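You operate a simulated robot arm through the tools that you are given. There is no shell and no other tool.

You are at the controls of a simulated robot arm. One attempt, no reset.

TASK
Grease the wheel's hub, turn its yellow mark to the pointer, pin it.
Fine: park the pin in the spare hole meanwhile; screw the grease cup down just until grease shows at the hub; turn the wheel after that.

Only the result counts: the job must be done as asked and must still hold three seconds after the hand-in. Knocking over, shifting, dropping, spilling or breaking anything else fails it.

THE ROBOT
A 6-joint arm with a two-finger gripper, fixed in place. Base frame: the origin is on the floor under the middle of its stand, x ahead of it, y to its left, z up. Units: mm, rad, N and s.
With the tool pointing down near the work surface it reaches from about 140 to 680 mm from the base axis. Its first joint turns from -1.152 to 1.152 rad. Payload 2.45 kg.
Tool frame: the origin (TCP) lies between the finger pads and is the grasp point; the fingertips stand 30 mm ahead of it; z points along the fingers, y is the line along which they close. The gripper opens to 106 mm; its body begins 79 mm behind the TCP.
Orientation is that of the tool frame in the base frame, as a unit quaternion [x, y, z, w]. With the fingers straight down and closing along the base's y, the tool's x points along the base's -x, its y along +y and its z along -z.

THE INTERFACE
- The arm moves only by the tool arm_command. Its argument "deltas" is a list of rows, each a list of 7 numbers: the turn, a rotation vector about the base's x, y, z in units of 90 degrees (1.0 is 90 degrees), then the shift along the base's x, y, z in units of 500 mm (1.0 is 500 mm), then the finger opening in mm, from 0 to 106. In form: [[rx, ry, rz, tx, ty, tz, gripper], ...]. A call has 1 to 20 rows; each row is the pose to reach, as a shift and turn from the pose commanded when the call began. A call with a number of a shift or a turn outside -1 to 1 is refused whole. Rows are played at 5 a second. More than 50 mm and 0.15 rad between two rows, or a gripper value outside its range, and nothing of the call is played. Where a pose cannot be reached the arm comes as near as it can. A force on the tool above 40 N (or 10 N above the force at the start of the call, whichever is more), or a blocked arm, ends the call early, and 0.2 s more pass. The fingers move at their own pace (about 153 mm/s each) and stop on an object; they squeeze with about 24 N. The grip force told is the motor's: it shows also when the fingers shut on nothing. Time passes only in rows, and 0.2 s behind the last, so rows that repeat a pose let the fingers close. It gives the time, the measured TCP pose, the force on the tool (base axes), the opening and the grip force at its end, in the units of the frame above (readings bear some noise), with the torque about the TCP (base axes, N m) and any sound that the robot's microphone picked up, and new pictures: "pictures" is both (left out), scene, wrist or none.
- Cameras (640 x 400 px; columns grow to the right, rows downward): "scene" is fixed at [60.8, 395.2, 1437.9]; the picture's right is [-0.76, -0.65, 0.00], its down [-0.22, 0.26, -0.94] and it looks along [0.61, -0.71, -0.34] (base axes); focal length 336 px, centre (320, 200). "wrist" rides on the gripper at [76, -2, -106] in the tool frame; the picture's right is [0.02, 1.00, 0.00], its down [-0.78, 0.02, -0.62] and it looks along [-0.62, 0.01, 0.78] (tool axes); focal length 247 px, centre (320, 200). There is no depth. A picture from a camera that has moved, and an enlarged one, comes with that camera's place and axes in the base frame and with its lens. The place of the scene camera against the robot may be out by one fixed shift of up to 25 mm in any direction.
- inspect(camera, box): a new picture of the part [left, top, right, bottom] of that camera's present view, enlarged. No time passes.
- sign_off(): hands the job in; it is judged then, once.

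Places have to be worked out from the pictures, the camera data and where the tool is seen. Open the gripper and draw the arm clear of the work before you hand the job in, unless the task says otherwise.

The tools are called after ">>>" as name(argument=value, ...) on one line, values as JSON. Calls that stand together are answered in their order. arm_command: Moves the arm, as the interface text tells. Its arguments: {"type":"object","properties":{"deltas":{"type":"array","items":{"type":"array","items":{"type":"number"}}},"pictures":{"type":"string","enum":["both","scene","wrist","none"]}},"required":["deltas"]} The other tools are called the same way: inspect (camera, box) takes an enlarged picture of a part of a camera's view; sign_off () hands the job in.

At the start:

```text
clock: 0.0
tcp_pos: [347.0, -268.5, 1297.1]
ee_rot: [0.001, 1.0, 0.0, 0.0]
wrist_force: [-0.3, -1.0, -0.7]
moment: [0.0, 0.01, 0.0]
grip_width: 106.0
grasp_force: 0.2
```

scene: 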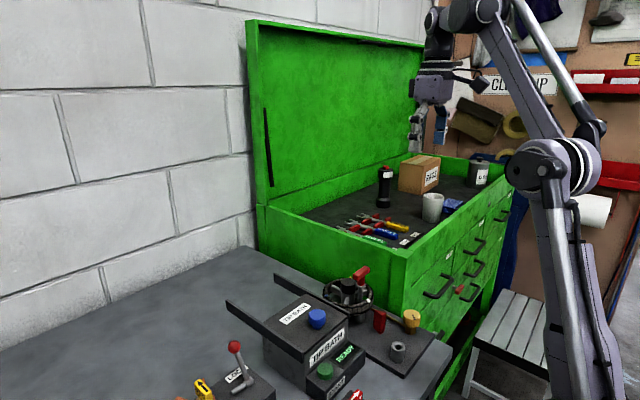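
wrist: 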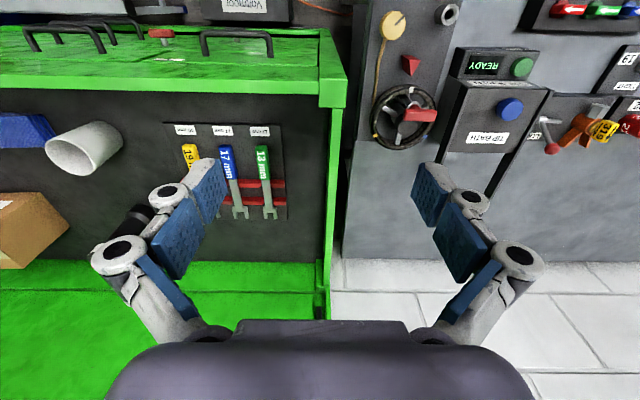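

The pictures show a wheel rig near the toolbox's corner: wheel, red pieces, a yellow knob (grease cup?), a grey ring (spare hole?). I enlarge both views to identify the parts before moving.

>>> inspect(camera="scene", box=[280, 240, 460, 380])

>>> inspect(camera="wrist", box=[340, 0, 480, 160])

```text
2.86 times, centred on (370, 310) of scene
camera zoom: at [60.8, 395.2, 1437.9], right [-0.76, -0.65, 0.0], down [-0.22, 0.26, -0.94], along [0.61, -0.71, -0.34], focal length 960 px, centre (177, -114)
```

zoom: 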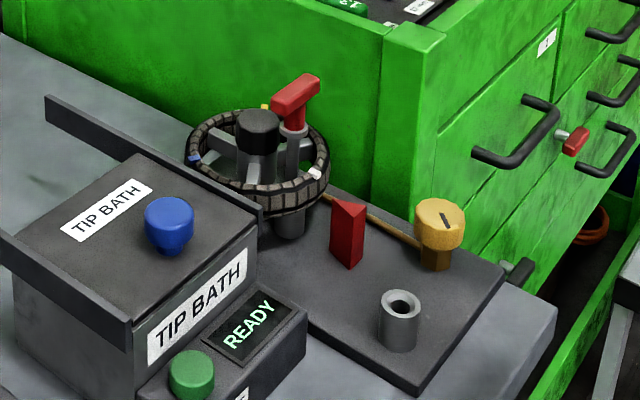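

```text
2.50 times, centred on (410, 80) of wrist
camera zoom: at [271.6, -270.9, 1403.5], right [-0.02, 1.0, 0.0], down [0.78, 0.02, 0.62], along [0.62, 0.01, -0.78], focal length 617 px, centre (95, 500)
```

zoom: 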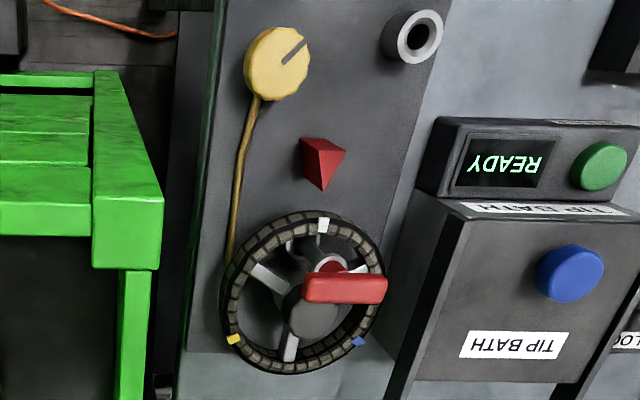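

The red T-handle (pin) stands in the wheel near its hub at about [425, -124, 1010]. The yellow slotted cup is near [292, -167, 966], the grey spare bush near [280, -90, 957], and the red prism is the pointer. I move above the wheel for a closer look.

>>> arm_command(deltas=[[0, 0, 0, 0.01, 0.06, -0.03, 106], [0, 0, 0, 0.02, 0.12, -0.06, 106], [0, 0, 0, 0.03, 0.18, -0.09, 106], [0, 0, 0, 0.04, 0.24, -0.11, 106], [0, 0, 0, 0.05, 0.297, -0.13, 106], [0, 0, 0, 0.05, 0.297, -0.13, 106]], pictures="both")

```text
clock: 1.4
tcp_pos: [373.7, -119.5, 1234.1]
ee_rot: [0.001, 1.0, 0.0, 0.0]
wrist_force: [0.8, -0.1, -0.8]
moment: [-0.01, 0.02, -0.02]
grip_width: 106.1
grasp_force: 0.0
camera wrist: at [298.7, -122.0, 1338.4], right [-0.02, 1.0, 0.0], down [0.78, 0.02, 0.62], along [0.62, 0.01, -0.78], focal length 247 px, centre (320, 200)
```

scene: 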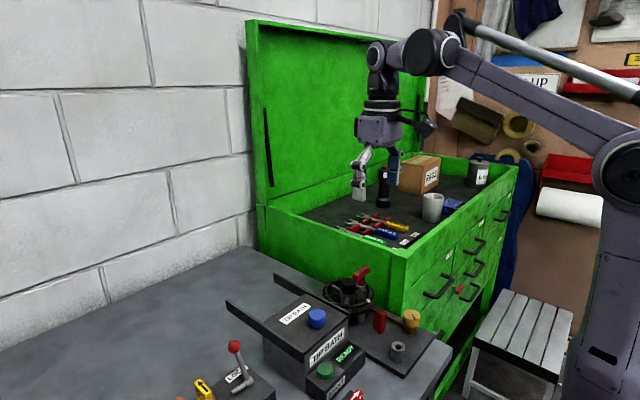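
wrist: 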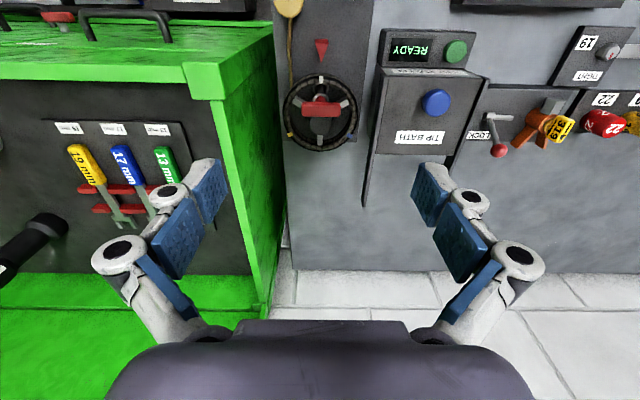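

>>> inspect(camera="wrist", box=[270, 30, 370, 160])

>>> inspect(camera="scene", box=[315, 255, 395, 325])

```text
3.08 times, centred on (320, 95) of wrist
camera zoom: at [298.7, -122.0, 1338.4], right [-0.02, 1.0, 0.0], down [0.78, 0.02, 0.62], along [0.62, 0.01, -0.78], focal length 760 px, centre (320, 523)
```

zoom: 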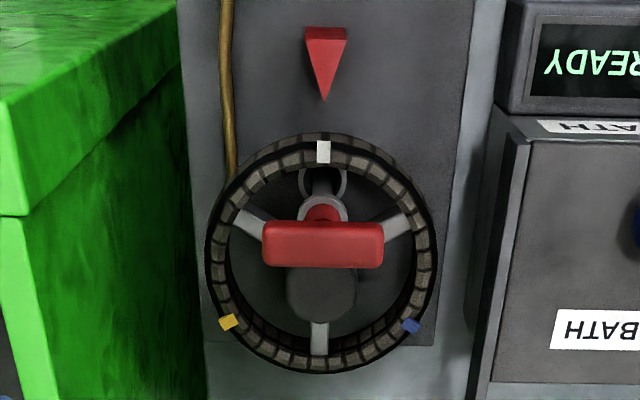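

```text
5.71 times, centred on (355, 290) of scene
camera zoom: at [60.8, 395.2, 1437.9], right [-0.76, -0.65, 0.0], down [-0.22, 0.26, -0.94], along [0.61, -0.71, -0.34], focal length 1921 px, centre (120, -314)
```

zoom: 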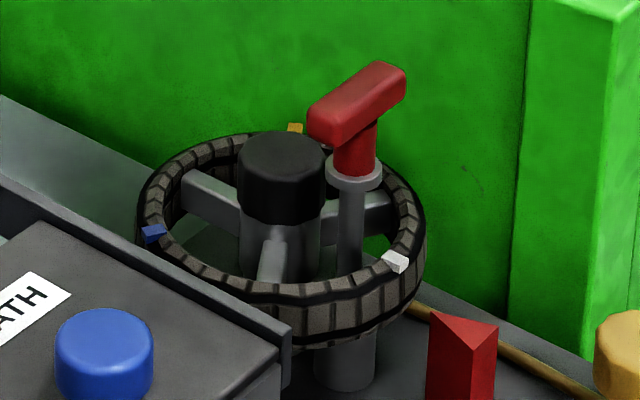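

The pin's T-bar lies along y at about [389, -120, 1060], and the hub is at about [424, -121, 1018]. White is now at the pointer (the -x side) and yellow is on the +x/-y side. I go lower to see how the pin sits and what it passes through.

>>> arm_command(deltas=[[0, 0, 0, 0.02, 0, -0.06, 106], [0, 0, 0, 0.03, 0, -0.12, 106], [0, 0, 0, 0.04, 0, -0.16, 106], [0, 0, 0, 0.04, 0, -0.16, 106]], pictures="wrist")

```text
clock: 2.4
tcp_pos: [393.9, -119.5, 1154.9]
ee_rot: [0.0, 1.0, 0.0, 0.001]
wrist_force: [0.4, -0.2, 0.6]
moment: [0.01, 0.03, 0.0]
grip_width: 106.1
grasp_force: 0.0
camera wrist: at [317.6, -122.2, 1259.5], right [-0.02, 1.0, 0.0], down [0.78, 0.02, 0.62], along [0.62, 0.01, -0.78], focal length 247 px, centre (320, 200)
```

wrist: 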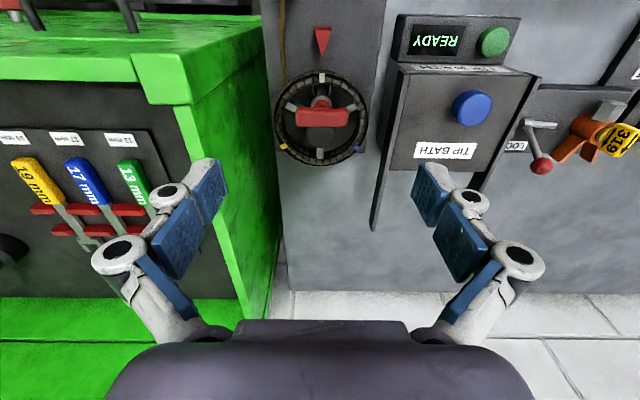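

>>> inspect(camera="wrist", box=[260, 60, 380, 170])

>>> inspect(camera="scene", box=[335, 290, 435, 370])

```text
3.64 times, centred on (320, 115) of wrist
camera zoom: at [317.6, -122.2, 1259.5], right [-0.02, 1.0, 0.0], down [0.78, 0.02, 0.62], along [0.62, 0.01, -0.78], focal length 898 px, centre (320, 509)
```

zoom: 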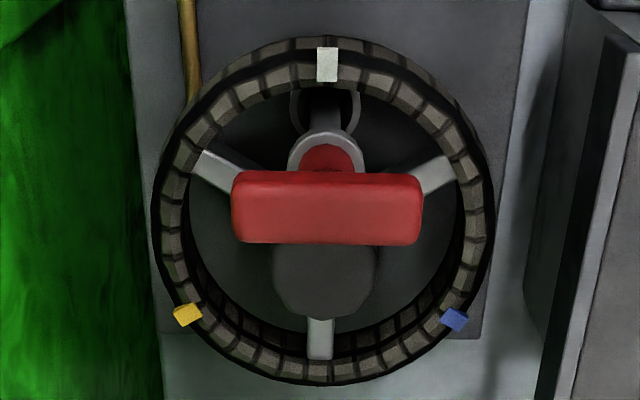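

```text
5.00 times, centred on (385, 330) of scene
camera zoom: at [60.8, 395.2, 1437.9], right [-0.76, -0.65, 0.0], down [-0.22, 0.26, -0.94], along [0.61, -0.71, -0.34], focal length 1681 px, centre (-5, -450)
```

zoom: 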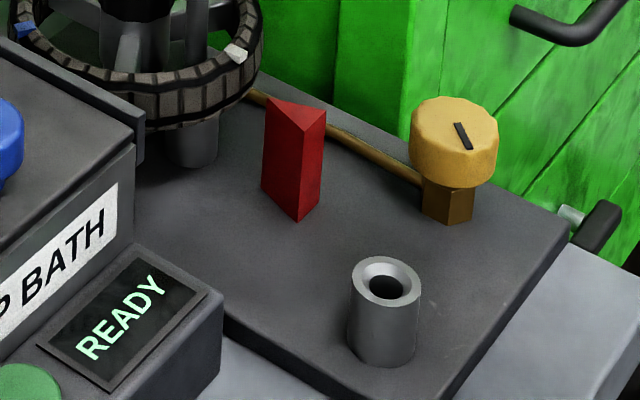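

The pin is a T-handled rod that runs down between two spokes into a bush on the base plate, and the spare bush has a chamfered bore. I'll grip the bar across its thin side, so I rotate the gripper -90° about z while still high and look again.

>>> arm_command(deltas=[[0, 0, -0.09, 0, 0, 0.02, 106], [0, 0, -0.18, 0, 0, 0.04, 106], [0, 0, -0.27, 0, 0, 0.04, 106], [0, 0, -0.36, 0, 0, 0.04, 106], [0, 0, -0.45, 0, 0, 0.04, 106], [0, 0, -0.54, 0, 0, 0.04, 106], [0, 0, -0.63, 0, 0, 0.04, 106], [0, 0, -0.72, 0, 0, 0.04, 106], [0, 0, -0.81, 0, 0, 0.04, 106], [0, 0, -0.9, 0, 0, 0.04, 106], [0, 0, -0.96, 0, 0, 0.04, 106], [0, 0, -1.0, 0, 0, 0.04, 106], [0, 0, -1.0, 0, 0, 0.04, 106]], pictures="both")

```text
clock: 5.2
tcp_pos: [392.1, -120.4, 1172.6]
ee_rot: [0.708, 0.706, 0.0, 0.0]
wrist_force: [-0.9, 0.1, -1.1]
moment: [0.0, 0.0, 0.0]
grip_width: 105.9
grasp_force: 0.1
camera wrist: at [391.7, -44.8, 1278.3], right [1.0, 0.02, 0.0], down [0.02, -0.78, 0.62], along [0.01, -0.62, -0.78], focal length 247 px, centre (320, 200)
```

scene: 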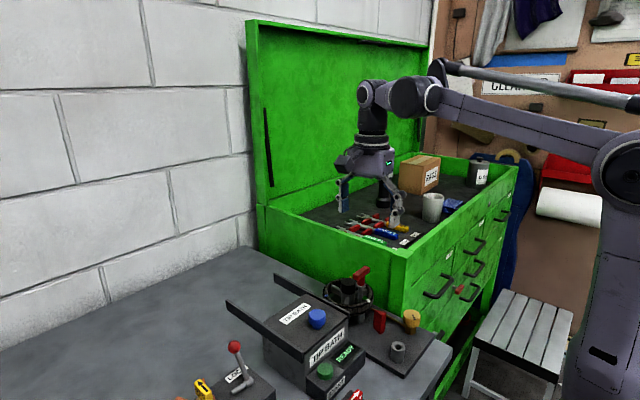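
wrist: 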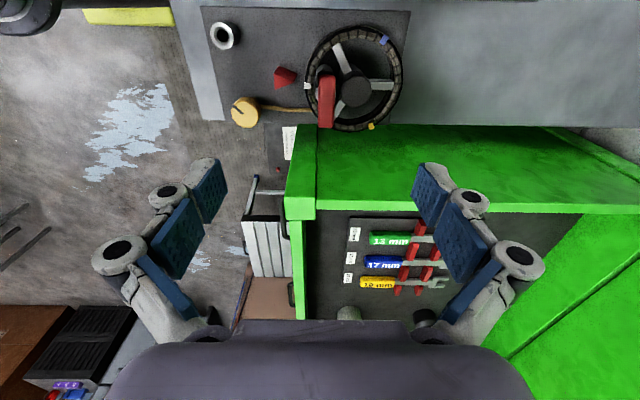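

The rotation works. I enlarge this side view to triangulate the pin, wheel, spare hole and cup.

>>> inspect(camera="wrist", box=[200, 0, 420, 140])

>>> inspect(camera="wrist", box=[295, 10, 415, 140])

```text
2.86 times, centred on (310, 70) of wrist
camera zoom: at [391.7, -44.8, 1278.3], right [1.0, 0.02, 0.0], down [0.02, -0.78, 0.62], along [0.01, -0.62, -0.78], focal length 706 px, centre (349, 571)
```

zoom: 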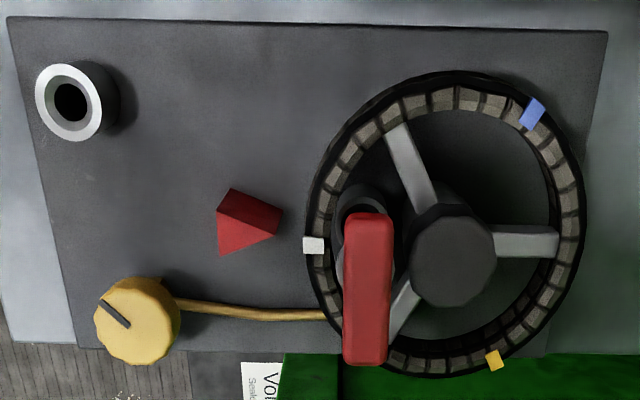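

```text
3.08 times, centred on (355, 75) of wrist
camera zoom: at [391.7, -44.8, 1278.3], right [1.0, 0.02, 0.0], down [0.02, -0.78, 0.62], along [0.01, -0.62, -0.78], focal length 760 px, centre (212, 585)
```

zoom: 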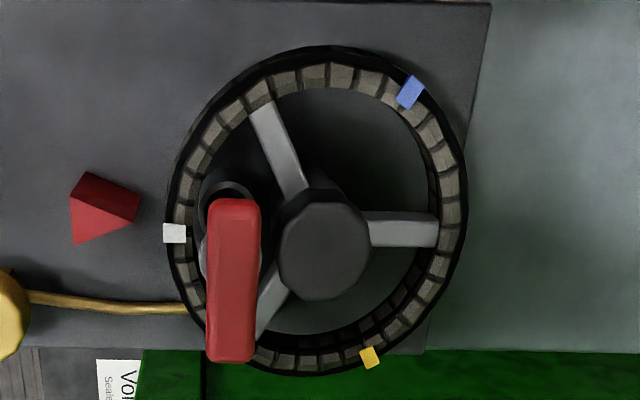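

By wrist-only triangulation the handle top is near [398, -120, 1032] and the hub cap near [432, -119, 996]. I shift over the pin, narrow the fingers so they stay clear of the hub, and come down a bit to refine.

>>> arm_command(deltas=[[0, 0, 0, 0.012, 0, -0.05, 50], [0, 0, 0, 0.012, 0, -0.1, 50], [0, 0, 0, 0.012, 0, -0.145, 50], [0, 0, 0, 0.012, 0, -0.145, 50]], pictures="both")

>>> inspect(camera="wrist", box=[240, 60, 420, 200])

>>> inspect(camera="scene", box=[300, 190, 440, 320])

```text
clock: 6.2
tcp_pos: [399.3, -120.6, 1099.0]
ee_rot: [0.707, 0.707, -0.001, 0.0]
wrist_force: [-0.2, -0.2, 0.2]
moment: [0.02, 0.0, 0.05]
grip_width: 49.9
grasp_force: 0.0
camera wrist: at [397.2, -45.0, 1204.4], right [1.0, 0.02, 0.0], down [0.02, -0.78, 0.62], along [0.01, -0.62, -0.78], focal length 247 px, centre (320, 200)
```

scene: 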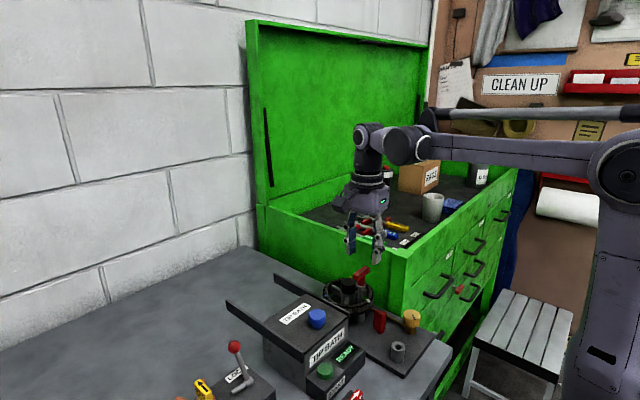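
wrist: 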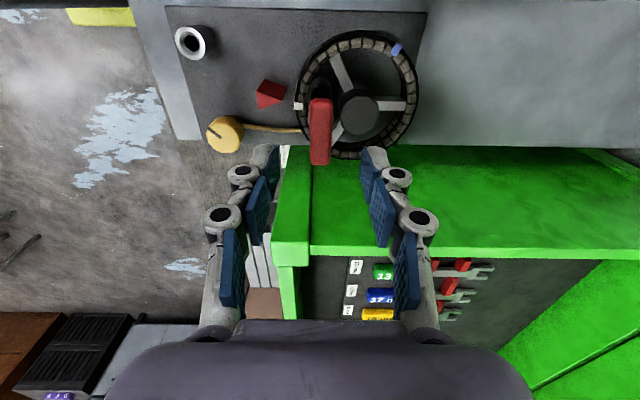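

```text
2.86 times, centred on (330, 130) of wrist
camera zoom: at [397.2, -45.0, 1204.4], right [1.0, 0.02, 0.0], down [0.02, -0.78, 0.62], along [0.01, -0.62, -0.78], focal length 706 px, centre (291, 400)
```

zoom: 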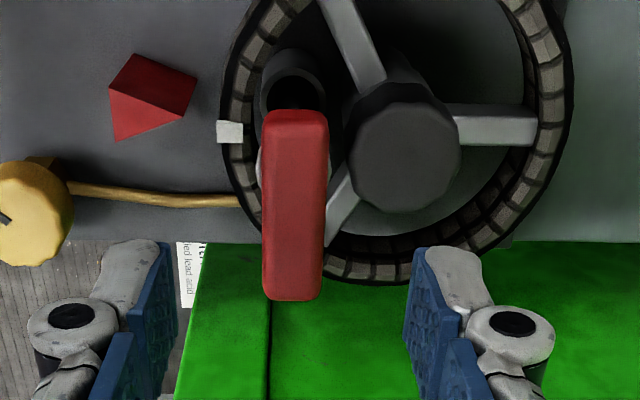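

```text
3.08 times, centred on (370, 255) of scene
camera zoom: at [60.8, 395.2, 1437.9], right [-0.76, -0.65, 0.0], down [-0.22, 0.26, -0.94], along [0.61, -0.71, -0.34], focal length 1034 px, centre (166, 31)
```

zoom: 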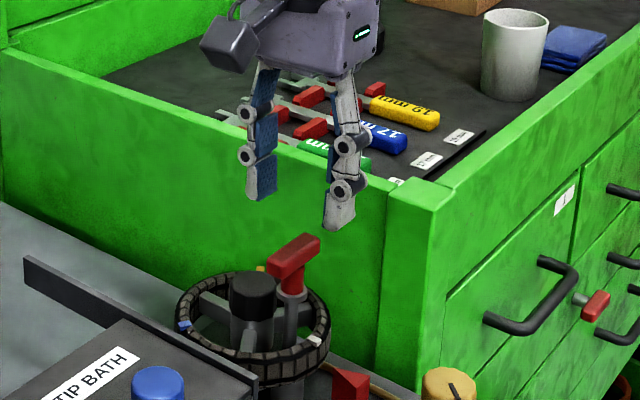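

The handle is centred under the fingers in x, with its top at z ≈ 1030. I narrow to 36 mm and come down to TCP z ≈ 1038, tips at 1008, which keeps them above the hub cap.

>>> arm_command(deltas=[[0, 0, 0, 0.0, 0, -0.03, 36], [0, 0, 0, 0, 0, -0.06, 36], [0, 0, 0, 0, 0, -0.08, 36], [0, 0, 0, 0, 0, -0.1, 36], [0, 0, 0, 0, 0, -0.112, 36], [0, 0, 0, 0, 0, -0.122, 36], [0, 0, 0, 0, 0, -0.122, 36]], pictures="both")

>>> inspect(camera="wrist", box=[240, 100, 400, 250])

>>> inspect(camera="scene", box=[310, 220, 410, 320])

```text
clock: 7.8
tcp_pos: [397.9, -120.7, 1039.3]
ee_rot: [0.708, 0.706, 0.0, 0.0]
wrist_force: [0.8, 0.8, 0.4]
moment: [-0.01, 0.01, 0.01]
grip_width: 36.0
grasp_force: 0.0
camera wrist: at [396.7, -44.7, 1144.8], right [1.0, 0.02, 0.0], down [0.02, -0.78, 0.62], along [0.01, -0.62, -0.78], focal length 247 px, centre (320, 200)
```

scene: 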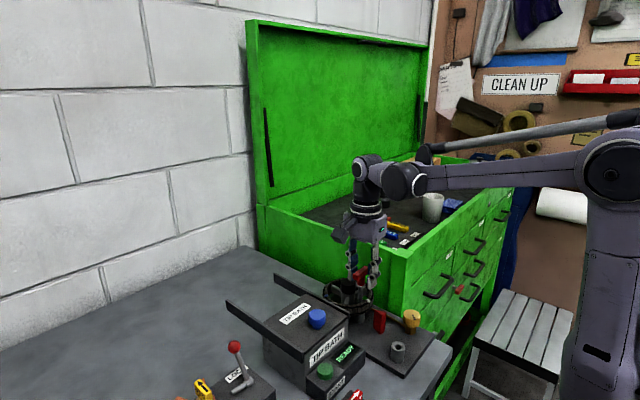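
wrist: 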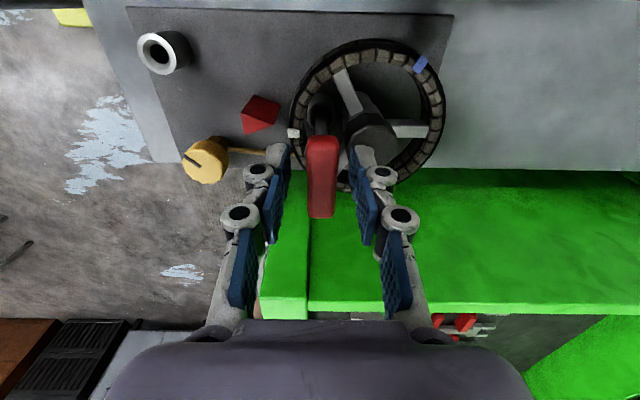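

```text
2.67 times, centred on (320, 175) of wrist
camera zoom: at [396.7, -44.7, 1144.8], right [1.0, 0.02, 0.0], down [0.02, -0.78, 0.62], along [0.01, -0.62, -0.78], focal length 659 px, centre (320, 267)
```

zoom: 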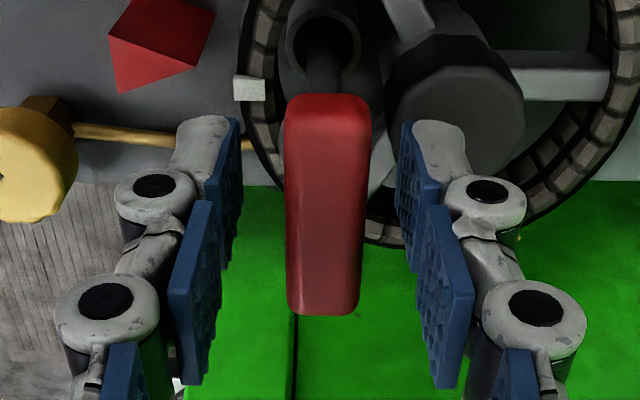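

```text
4.00 times, centred on (360, 270) of scene
camera zoom: at [60.8, 395.2, 1437.9], right [-0.76, -0.65, 0.0], down [-0.22, 0.26, -0.94], along [0.61, -0.71, -0.34], focal length 1345 px, centre (160, -80)
```

zoom: 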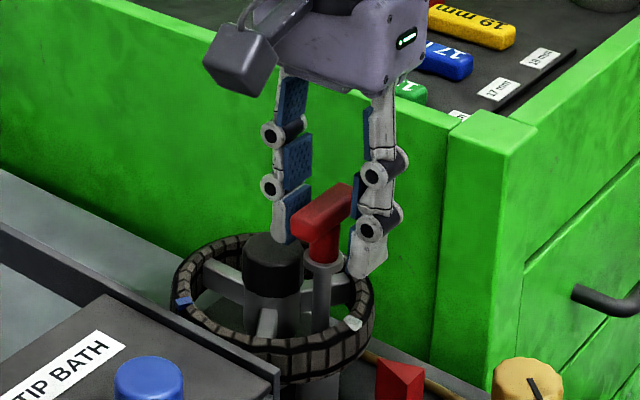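

The bar (top z ≈ 1031) sits between the distal pads, about 1 mm to the +x side. I nudge +1 mm and close on it.

>>> arm_command(deltas=[[0, 0, 0, 0.002, 0, 0, 30], [0, 0, 0, 0.002, 0, 0, 22], [0, 0, 0, 0.002, 0, 0, 10], [0, 0, 0, 0.002, 0, 0, 10], [0, 0, 0, 0.002, 0, 0, 10]], pictures="both")

>>> inspect(camera="wrist", box=[240, 100, 400, 250])

```text
clock: 9.0
tcp_pos: [399.7, -120.4, 1039.9]
ee_rot: [0.707, 0.708, 0.0, -0.001]
wrist_force: [-0.3, 1.0, -0.4]
moment: [0.02, 0.05, 0.0]
grip_width: 14.9
grasp_force: 23.5
camera wrist: at [398.1, -44.5, 1145.1], right [1.0, 0.02, 0.0], down [0.02, -0.78, 0.62], along [0.01, -0.62, -0.78], focal length 247 px, centre (320, 200)
```

scene: 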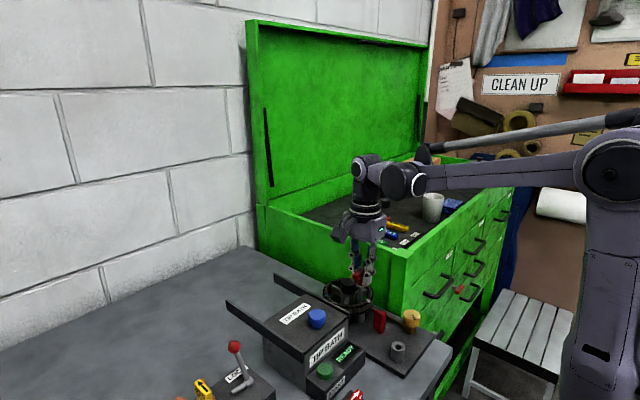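
wrist: 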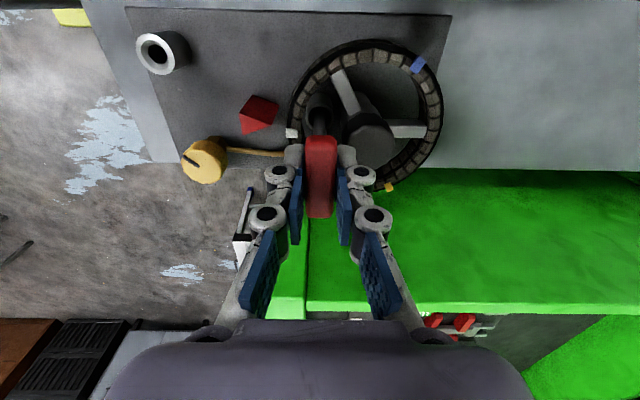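

```text
2.67 times, centred on (320, 175) of wrist
camera zoom: at [398.1, -44.5, 1145.1], right [1.0, 0.02, 0.0], down [0.02, -0.78, 0.62], along [0.01, -0.62, -0.78], focal length 659 px, centre (320, 267)
```

zoom: 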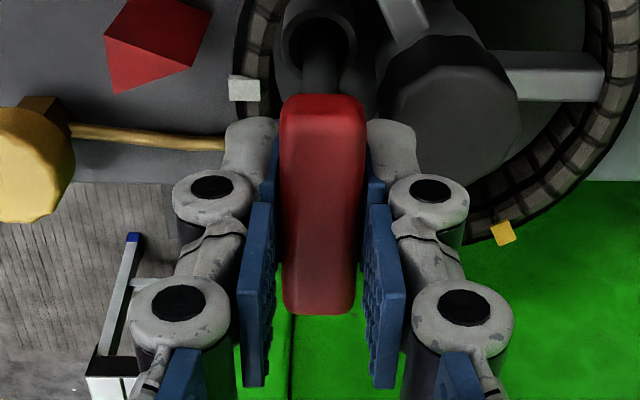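

The grip is firm at 14.9 mm and 23.5 N. I lift straight up in small steps, watching the force.

>>> arm_command(deltas=[[0, 0, 0, 0, 0, 0.01, 10], [0, 0, 0, 0, 0, 0.02, 10], [0, 0, 0, 0, 0, 0.03, 10], [0, 0, 0, 0, 0, 0.045, 10], [0, 0, 0, 0, 0, 0.06, 10], [0, 0, 0, 0, 0, 0.08, 10], [0, 0, 0, 0, 0, 0.1, 10], [0, 0, 0, 0, 0, 0.12, 10], [0, 0, 0, 0, 0, 0.14, 10], [0, 0, 0, 0, 0, 0.16, 10], [0, 0, 0, 0, 0, 0.18, 10], [0, 0, 0, 0, 0, 0.2, 10], [0, 0, 0, 0, 0, 0.2, 10]], pictures="both")

>>> inspect(camera="wrist", box=[220, 20, 420, 240])

>>> inspect(camera="scene", box=[300, 190, 440, 370])

```text
clock: 11.8
tcp_pos: [400.7, -120.6, 1138.8]
ee_rot: [0.707, 0.707, 0.0, 0.0]
wrist_force: [0.5, -0.3, 0.4]
moment: [0.03, 0.01, 0.01]
grip_width: 14.8
grasp_force: 24.5
camera wrist: at [398.8, -44.7, 1244.4], right [1.0, 0.02, 0.0], down [0.02, -0.78, 0.62], along [0.01, -0.62, -0.78], focal length 247 px, centre (320, 200)
```

scene: 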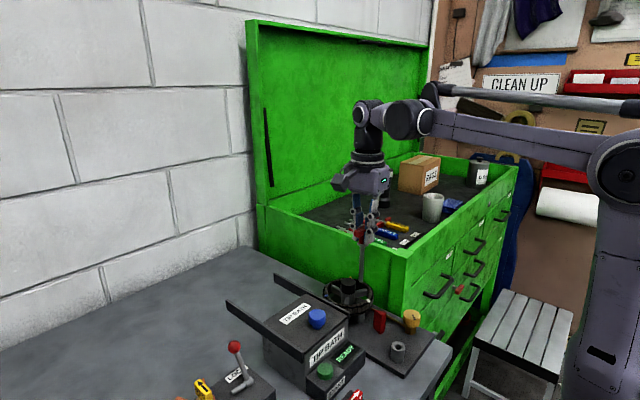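
wrist: 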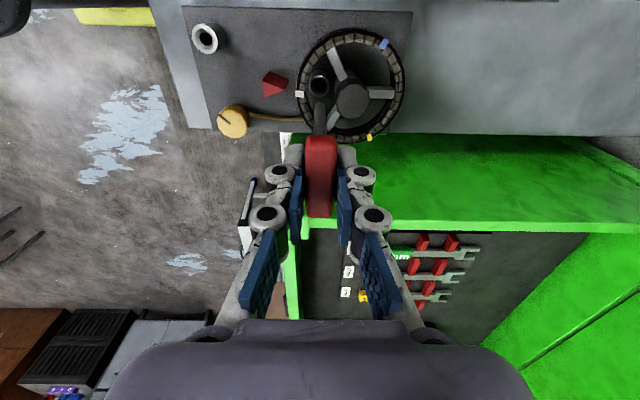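

```text
1.82 times, centred on (320, 130) of wrist
camera zoom: at [398.8, -44.7, 1244.4], right [1.0, 0.02, 0.0], down [0.02, -0.78, 0.62], along [0.01, -0.62, -0.78], focal length 449 px, centre (320, 327)
```

zoom: 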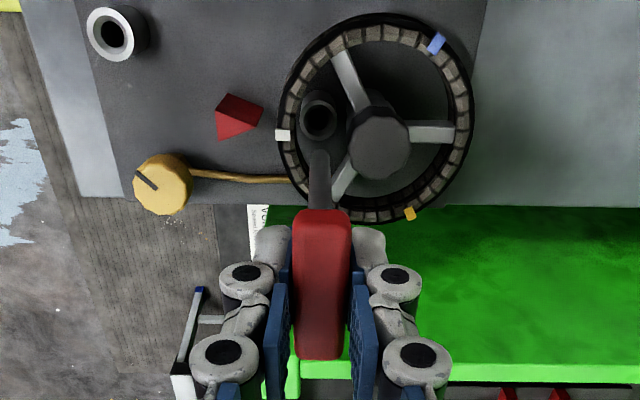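

```text
2.22 times, centred on (370, 280) of scene
camera zoom: at [60.8, 395.2, 1437.9], right [-0.76, -0.65, 0.0], down [-0.22, 0.26, -0.94], along [0.61, -0.71, -0.34], focal length 747 px, centre (209, 22)
```

zoom: 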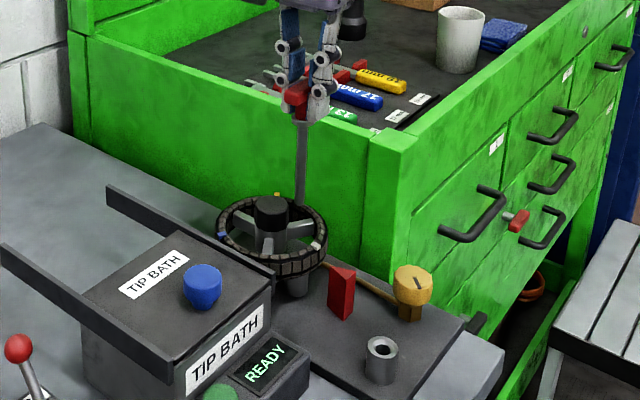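

The pin is out: its tip is about 128 mm below the TCP, and the emptied bush is at [399, -120, 936]. The spare hole computes to about [277, -76]. I carry the pin over it at this height and check that it shows at the pixel where the main bush appeared.

>>> arm_command(deltas=[[0, 0, 0, -0.03, 0.005, 0, 10], [0, 0, 0, -0.07, 0.02, 0, 10], [0, 0, 0, -0.115, 0.04, 0, 10], [0, 0, 0, -0.16, 0.06, 0, 10], [0, 0, 0, -0.205, 0.076, 0, 10], [0, 0, 0, -0.235, 0.085, 0, 10], [0, 0, 0, -0.243, 0.087, 0, 10], [0, 0, 0, -0.243, 0.087, 0, 10], [0, 0, 0, -0.243, 0.087, 0, 10]], pictures="both")

>>> inspect(camera="wrist", box=[220, 20, 420, 240])

>>> inspect(camera="scene", box=[320, 230, 460, 380])

```text
clock: 13.8
tcp_pos: [278.0, -76.3, 1139.2]
ee_rot: [0.707, 0.707, 0.0, 0.0]
wrist_force: [0.3, -0.7, -0.7]
moment: [0.0, 0.03, 0.01]
grip_width: 14.6
grasp_force: 23.8
camera wrist: at [276.1, -0.7, 1245.2], right [1.0, 0.02, 0.0], down [0.02, -0.78, 0.62], along [0.01, -0.62, -0.78], focal length 247 px, centre (320, 200)
```

scene: 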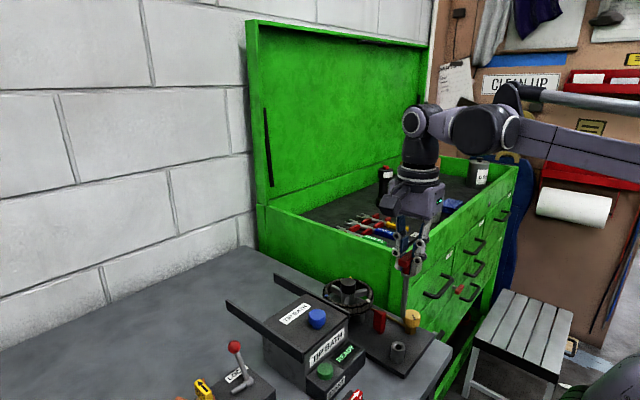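
wrist: 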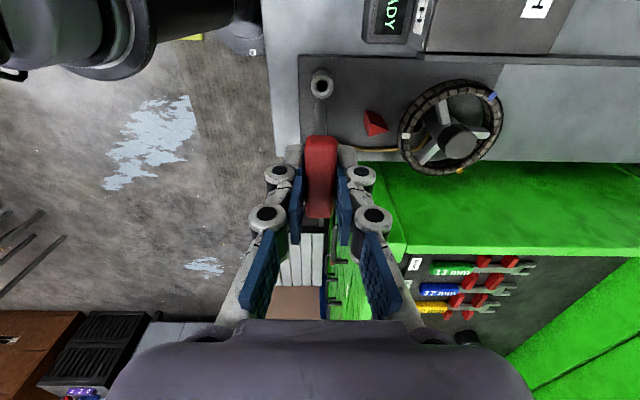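

```text
1.82 times, centred on (320, 130) of wrist
camera zoom: at [276.1, -0.7, 1245.2], right [1.0, 0.02, 0.0], down [0.02, -0.78, 0.62], along [0.01, -0.62, -0.78], focal length 449 px, centre (320, 327)
```

zoom: 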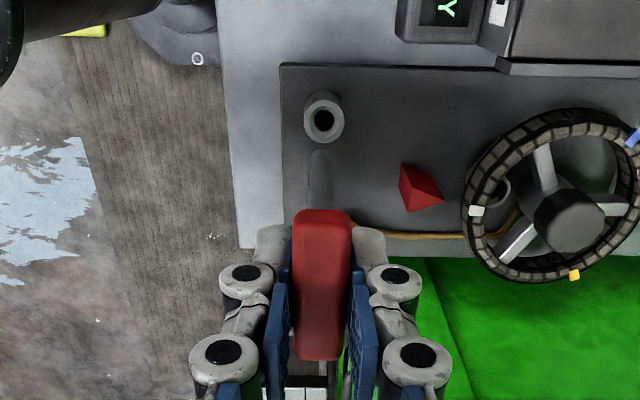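

```text
2.67 times, centred on (390, 305) of scene
camera zoom: at [60.8, 395.2, 1437.9], right [-0.76, -0.65, 0.0], down [-0.22, 0.26, -0.94], along [0.61, -0.71, -0.34], focal length 896 px, centre (133, -80)
```

zoom: 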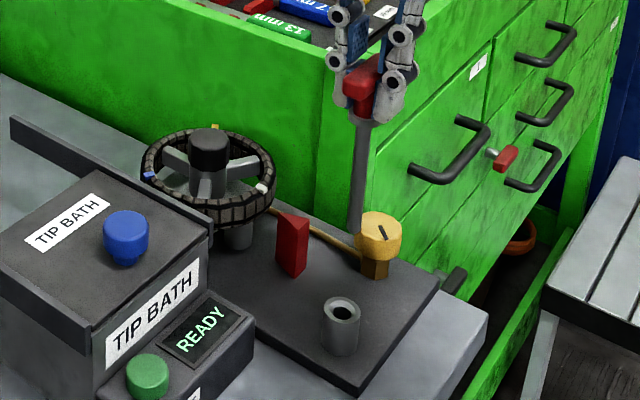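

The spare hole shows about 3 px right of the wanted pixel, roughly 2 mm in x. I enlarge both cameras to refine before descending.

>>> inspect(camera="wrist", box=[290, 60, 350, 150])

>>> inspect(camera="scene", box=[370, 270, 440, 370])

```text
4.44 times, centred on (320, 105) of wrist
camera zoom: at [276.1, -0.7, 1245.2], right [1.0, 0.02, 0.0], down [0.02, -0.78, 0.62], along [0.01, -0.62, -0.78], focal length 1098 px, centre (320, 622)
```

zoom: 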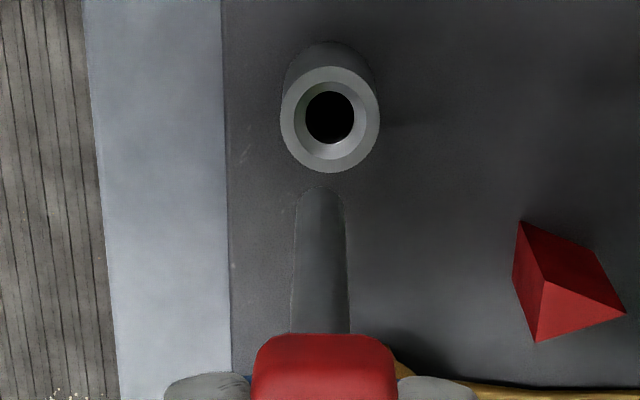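

```text
4.00 times, centred on (405, 320) of scene
camera zoom: at [60.8, 395.2, 1437.9], right [-0.76, -0.65, 0.0], down [-0.22, 0.26, -0.94], along [0.61, -0.71, -0.34], focal length 1345 px, centre (-20, -280)
```

zoom: 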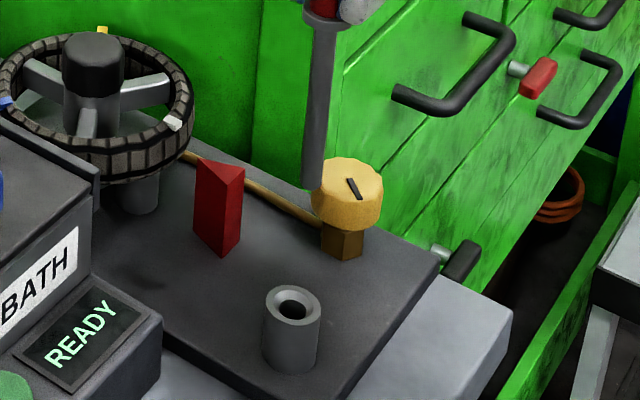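

The hole is about 2.6 mm in +x and 0.3 mm in -y from the pin axis; bore is about 12.7 mm for a 9.6 mm shaft, with a chamfer. I correct that and lower the tip to just above the bush.

>>> arm_command(deltas=[[0, 0, 0, 0.0052, -0.0006, -0.01, 10], [0, 0, 0, 0.0052, -0.0006, -0.04, 10], [0, 0, 0, 0.0052, -0.0006, -0.07, 10], [0, 0, 0, 0.0052, -0.0006, -0.1, 10], [0, 0, 0, 0.0052, -0.0006, -0.12, 10], [0, 0, 0, 0.0052, -0.0006, -0.12, 10]], pictures="both")

>>> inspect(camera="wrist", box=[280, 60, 360, 160])

>>> inspect(camera="scene", box=[370, 280, 430, 370])

```text
clock: 15.2
tcp_pos: [282.0, -76.6, 1080.6]
ee_rot: [0.707, 0.707, 0.0, 0.0]
wrist_force: [0.5, 0.1, -0.7]
moment: [0.0, 0.01, 0.02]
grip_width: 14.8
grasp_force: 24.0
camera wrist: at [279.9, -0.8, 1185.3], right [1.0, 0.02, 0.0], down [0.02, -0.78, 0.62], along [0.01, -0.62, -0.78], focal length 247 px, centre (320, 200)
```

scene: 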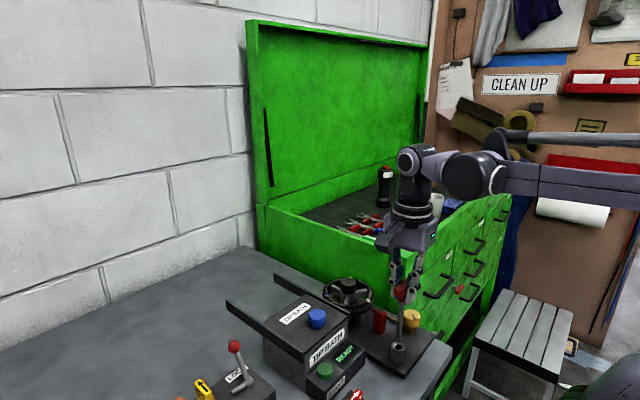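
wrist: 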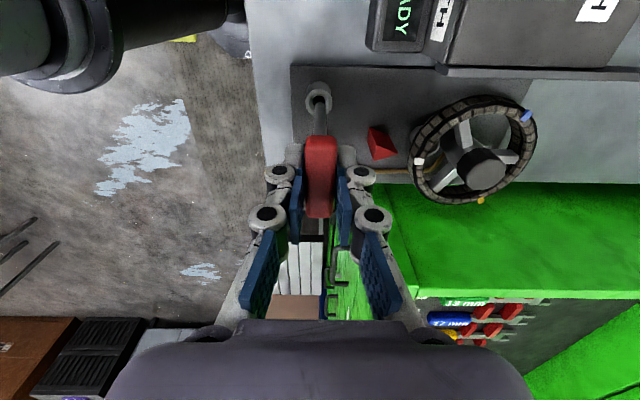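

```text
4.00 times, centred on (320, 110) of wrist
camera zoom: at [279.9, -0.8, 1185.3], right [1.0, 0.02, 0.0], down [0.02, -0.78, 0.62], along [0.01, -0.62, -0.78], focal length 988 px, centre (320, 560)
```

zoom: 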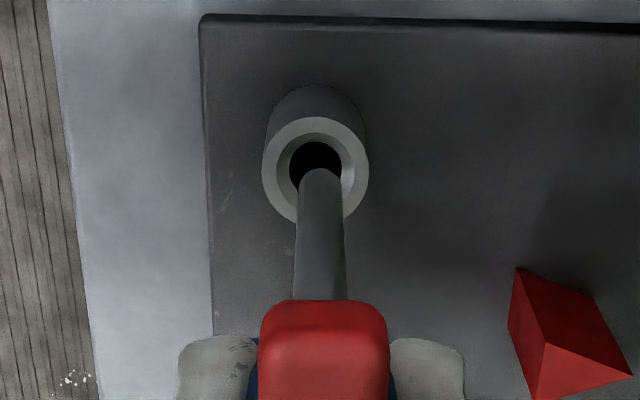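

```text
4.44 times, centred on (400, 325) of scene
camera zoom: at [60.8, 395.2, 1437.9], right [-0.76, -0.65, 0.0], down [-0.22, 0.26, -0.94], along [0.61, -0.71, -0.34], focal length 1494 px, centre (-36, -356)
```

zoom: 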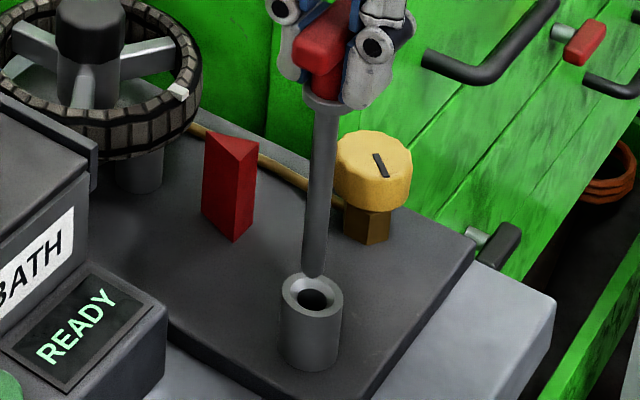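

The tip is just above the bore, now about 1.4 mm too far in +x. I correct and lower slowly into the bore, stopping at TCP z ≈ 1048 to check the forces.

>>> arm_command(deltas=[[0, 0, 0, -0.0028, 0.0006, 0, 10], [0, 0, 0, -0.0028, 0.0006, -0.01, 10], [0, 0, 0, -0.0028, 0.0006, -0.02, 10], [0, 0, 0, -0.0028, 0.0006, -0.03, 10], [0, 0, 0, -0.0028, 0.0006, -0.04, 10], [0, 0, 0, -0.0028, 0.0006, -0.05, 10], [0, 0, 0, -0.0028, 0.0006, -0.06, 10], [0, 0, 0, -0.0028, 0.0006, -0.06, 10]], pictures="both")

>>> inspect(camera="wrist", box=[280, 60, 360, 160])

>>> inspect(camera="scene", box=[370, 280, 430, 370])

```text
clock: 17.0
tcp_pos: [279.7, -76.1, 1049.5]
ee_rot: [0.707, 0.707, 0.0, 0.001]
wrist_force: [0.1, -0.2, 0.2]
moment: [0.01, 0.03, -0.02]
grip_width: 14.7
grasp_force: 24.0
camera wrist: at [278.7, -0.8, 1155.0], right [1.0, 0.02, 0.0], down [0.02, -0.78, 0.62], along [0.01, -0.62, -0.78], focal length 247 px, centre (320, 200)
```

scene: 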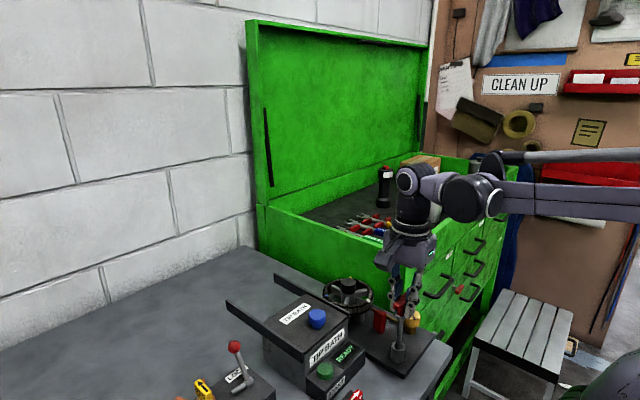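
wrist: 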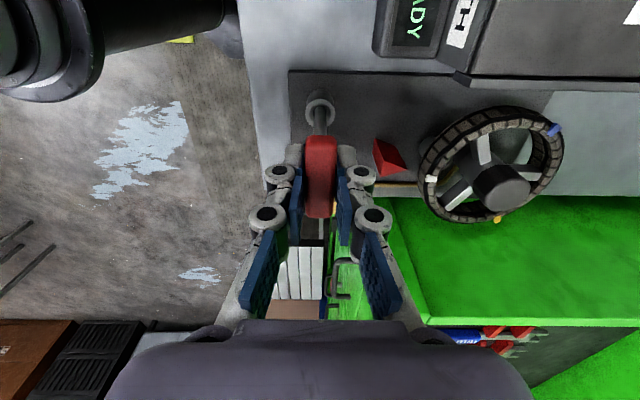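

```text
4.00 times, centred on (320, 110) of wrist
camera zoom: at [278.7, -0.8, 1155.0], right [1.0, 0.02, 0.0], down [0.02, -0.78, 0.62], along [0.01, -0.62, -0.78], focal length 988 px, centre (320, 560)
```

zoom: 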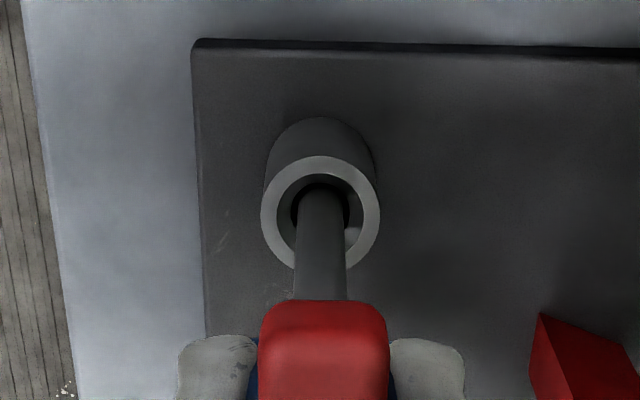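

```text
4.44 times, centred on (400, 325) of scene
camera zoom: at [60.8, 395.2, 1437.9], right [-0.76, -0.65, 0.0], down [-0.22, 0.26, -0.94], along [0.61, -0.71, -0.34], focal length 1494 px, centre (-36, -356)
```

zoom: 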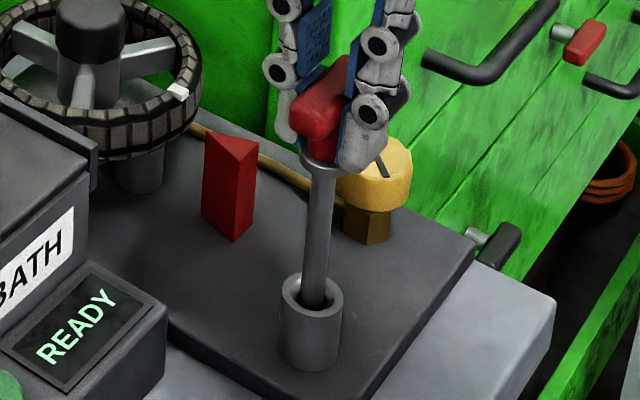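

The pin is centred in the bore with no side force. I continue down in fine steps toward the original seating depth (TCP z ≈ 1039).

>>> arm_command(deltas=[[0, 0, 0, 0, 0, -0.005, 10], [0, 0, 0, 0, 0, -0.01, 10], [0, 0, 0, 0, 0, -0.014, 10], [0, 0, 0, 0, 0, -0.017, 10], [0, 0, 0, 0, 0, -0.017, 10]], pictures="none")

```text
clock: 18.2
tcp_pos: [280.6, -76.9, 1039.2]
ee_rot: [0.707, 0.707, -0.001, 0.001]
wrist_force: [0.0, -0.3, -0.1]
moment: [0.03, -0.02, 0.02]
grip_width: 14.8
grasp_force: 24.2
```

There is no contact force yet at about 1040. I lower by further 1 mm steps to find the bottom.

>>> arm_command(deltas=[[0, 0, 0, 0, 0, -0.002, 10], [0, 0, 0, 0, 0, -0.004, 10], [0, 0, 0, 0, 0, -0.004, 10]], pictures="none")

```text
clock: 19.0
tcp_pos: [280.9, -77.5, 1038.6]
ee_rot: [0.707, 0.707, 0.0, 0.001]
wrist_force: [0.6, -0.7, 6.9]
moment: [-0.04, -0.04, 0.02]
grip_width: 14.9
grasp_force: 23.5
```

A 6.9 N upward force at z ≈ 1038.5 shows the pin is seated. I open the fingers and retreat straight up.

>>> arm_command(deltas=[[0, 0, 0, 0, 0, 0.001, 20], [0, 0, 0, 0, 0, 0.001, 40], [0, 0, 0, 0, 0, 0.001, 50], [0, 0, 0, 0, 0, 0.02, 50], [0, 0, 0, 0, 0, 0.06, 50], [0, 0, 0, 0, 0, 0.11, 50], [0, 0, 0, 0, 0, 0.16, 50], [0, 0, 0, 0, 0, 0.18, 50], [0, 0, 0, 0, 0, 0.18, 50]], pictures="both")

>>> inspect(camera="wrist", box=[280, 40, 480, 220])

>>> inspect(camera="scene", box=[310, 250, 440, 370])

```text
clock: 21.0
tcp_pos: [279.3, -76.4, 1129.4]
ee_rot: [0.707, 0.707, 0.0, 0.0]
wrist_force: [0.0, -0.2, -0.5]
moment: [0.0, -0.02, -0.05]
grip_width: 50.0
grasp_force: 0.0
camera wrist: at [278.3, -1.0, 1234.0], right [1.0, 0.02, 0.0], down [0.02, -0.78, 0.62], along [0.01, -0.62, -0.78], focal length 247 px, centre (320, 200)
```

scene: 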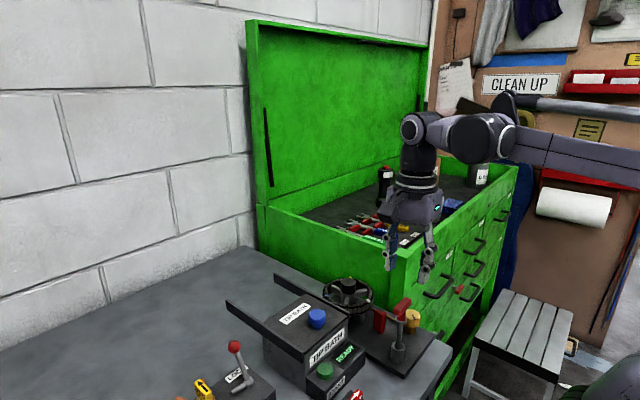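
wrist: 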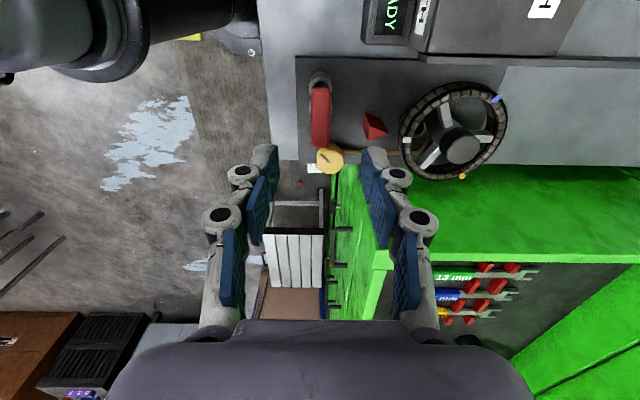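

```text
2.22 times, centred on (380, 130) of wrist
camera zoom: at [278.3, -1.0, 1234.0], right [1.0, 0.02, 0.0], down [0.02, -0.78, 0.62], along [0.01, -0.62, -0.78], focal length 549 px, centre (187, 356)
```

zoom: 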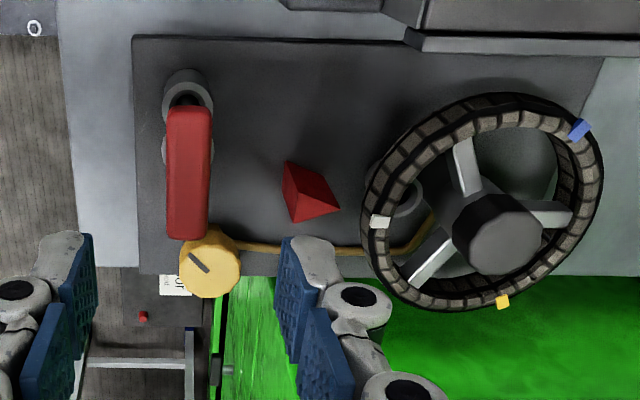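

```text
3.33 times, centred on (375, 310) of scene
camera zoom: at [60.8, 395.2, 1437.9], right [-0.76, -0.65, 0.0], down [-0.22, 0.26, -0.94], along [0.61, -0.71, -0.34], focal length 1121 px, centre (137, -167)
```

zoom: 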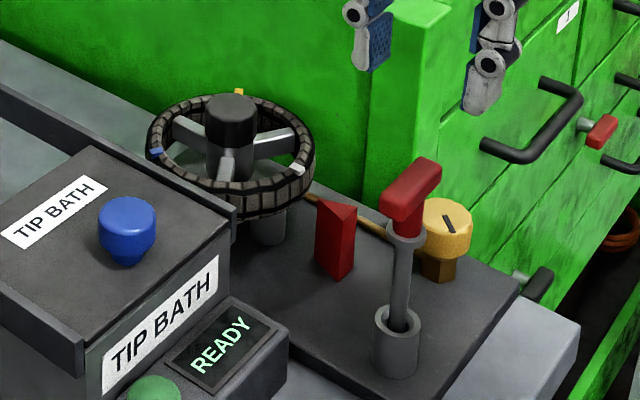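

The pin is parked upright in the spare hole. The cup is near [294, -159, 947]. I'll work it with the camera on the far side from the parked pin, so I turn the gripper back toward +90° while moving over the cup.

>>> arm_command(deltas=[[0, 0, 0.09, 0.003, -0.015, 0.02, 60], [0, 0, 0.18, 0.006, -0.03, 0.03, 60], [0, 0, 0.27, 0.009, -0.045, 0.03, 60], [0, 0, 0.36, 0.012, -0.06, 0.03, 60], [0, 0, 0.45, 0.015, -0.075, 0.03, 60], [0, 0, 0.54, 0.018, -0.09, 0.03, 60], [0, 0, 0.63, 0.021, -0.105, 0.03, 60], [0, 0, 0.72, 0.024, -0.12, 0.03, 60], [0, 0, 0.81, 0.026, -0.135, 0.03, 60], [0, 0, 0.9, 0.028, -0.15, 0.03, 60], [0, 0, 0.96, 0.029, -0.16, 0.03, 60], [0, 0, 1.0, 0.03, -0.166, 0.03, 60], [0, 0, 1.0, 0.03, -0.166, 0.03, 60]], pictures="wrist")

>>> inspect(camera="wrist", box=[240, 20, 460, 180])

```text
clock: 23.8
tcp_pos: [295.7, -161.0, 1142.8]
ee_rot: [0.0, 1.0, 0.001, -0.001]
wrist_force: [0.0, -0.3, 0.0]
moment: [-0.02, 0.0, 0.02]
grip_width: 60.1
grasp_force: 0.1
camera wrist: at [218.6, -162.6, 1249.0], right [-0.02, 1.0, 0.0], down [0.78, 0.02, 0.62], along [0.62, 0.01, -0.78], focal length 247 px, centre (320, 200)
```

wrist: 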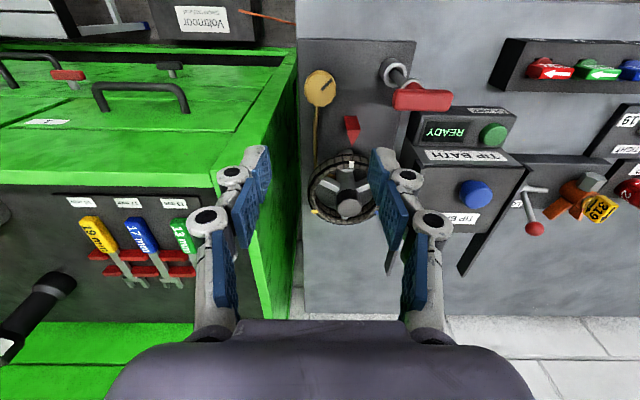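

```text
2.50 times, centred on (350, 100) of wrist
camera zoom: at [218.6, -162.6, 1249.0], right [-0.02, 1.0, 0.0], down [0.78, 0.02, 0.62], along [0.62, 0.01, -0.78], focal length 617 px, centre (245, 450)
```

zoom: 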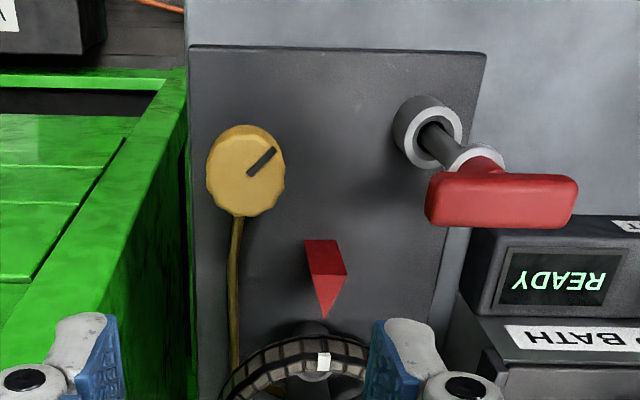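

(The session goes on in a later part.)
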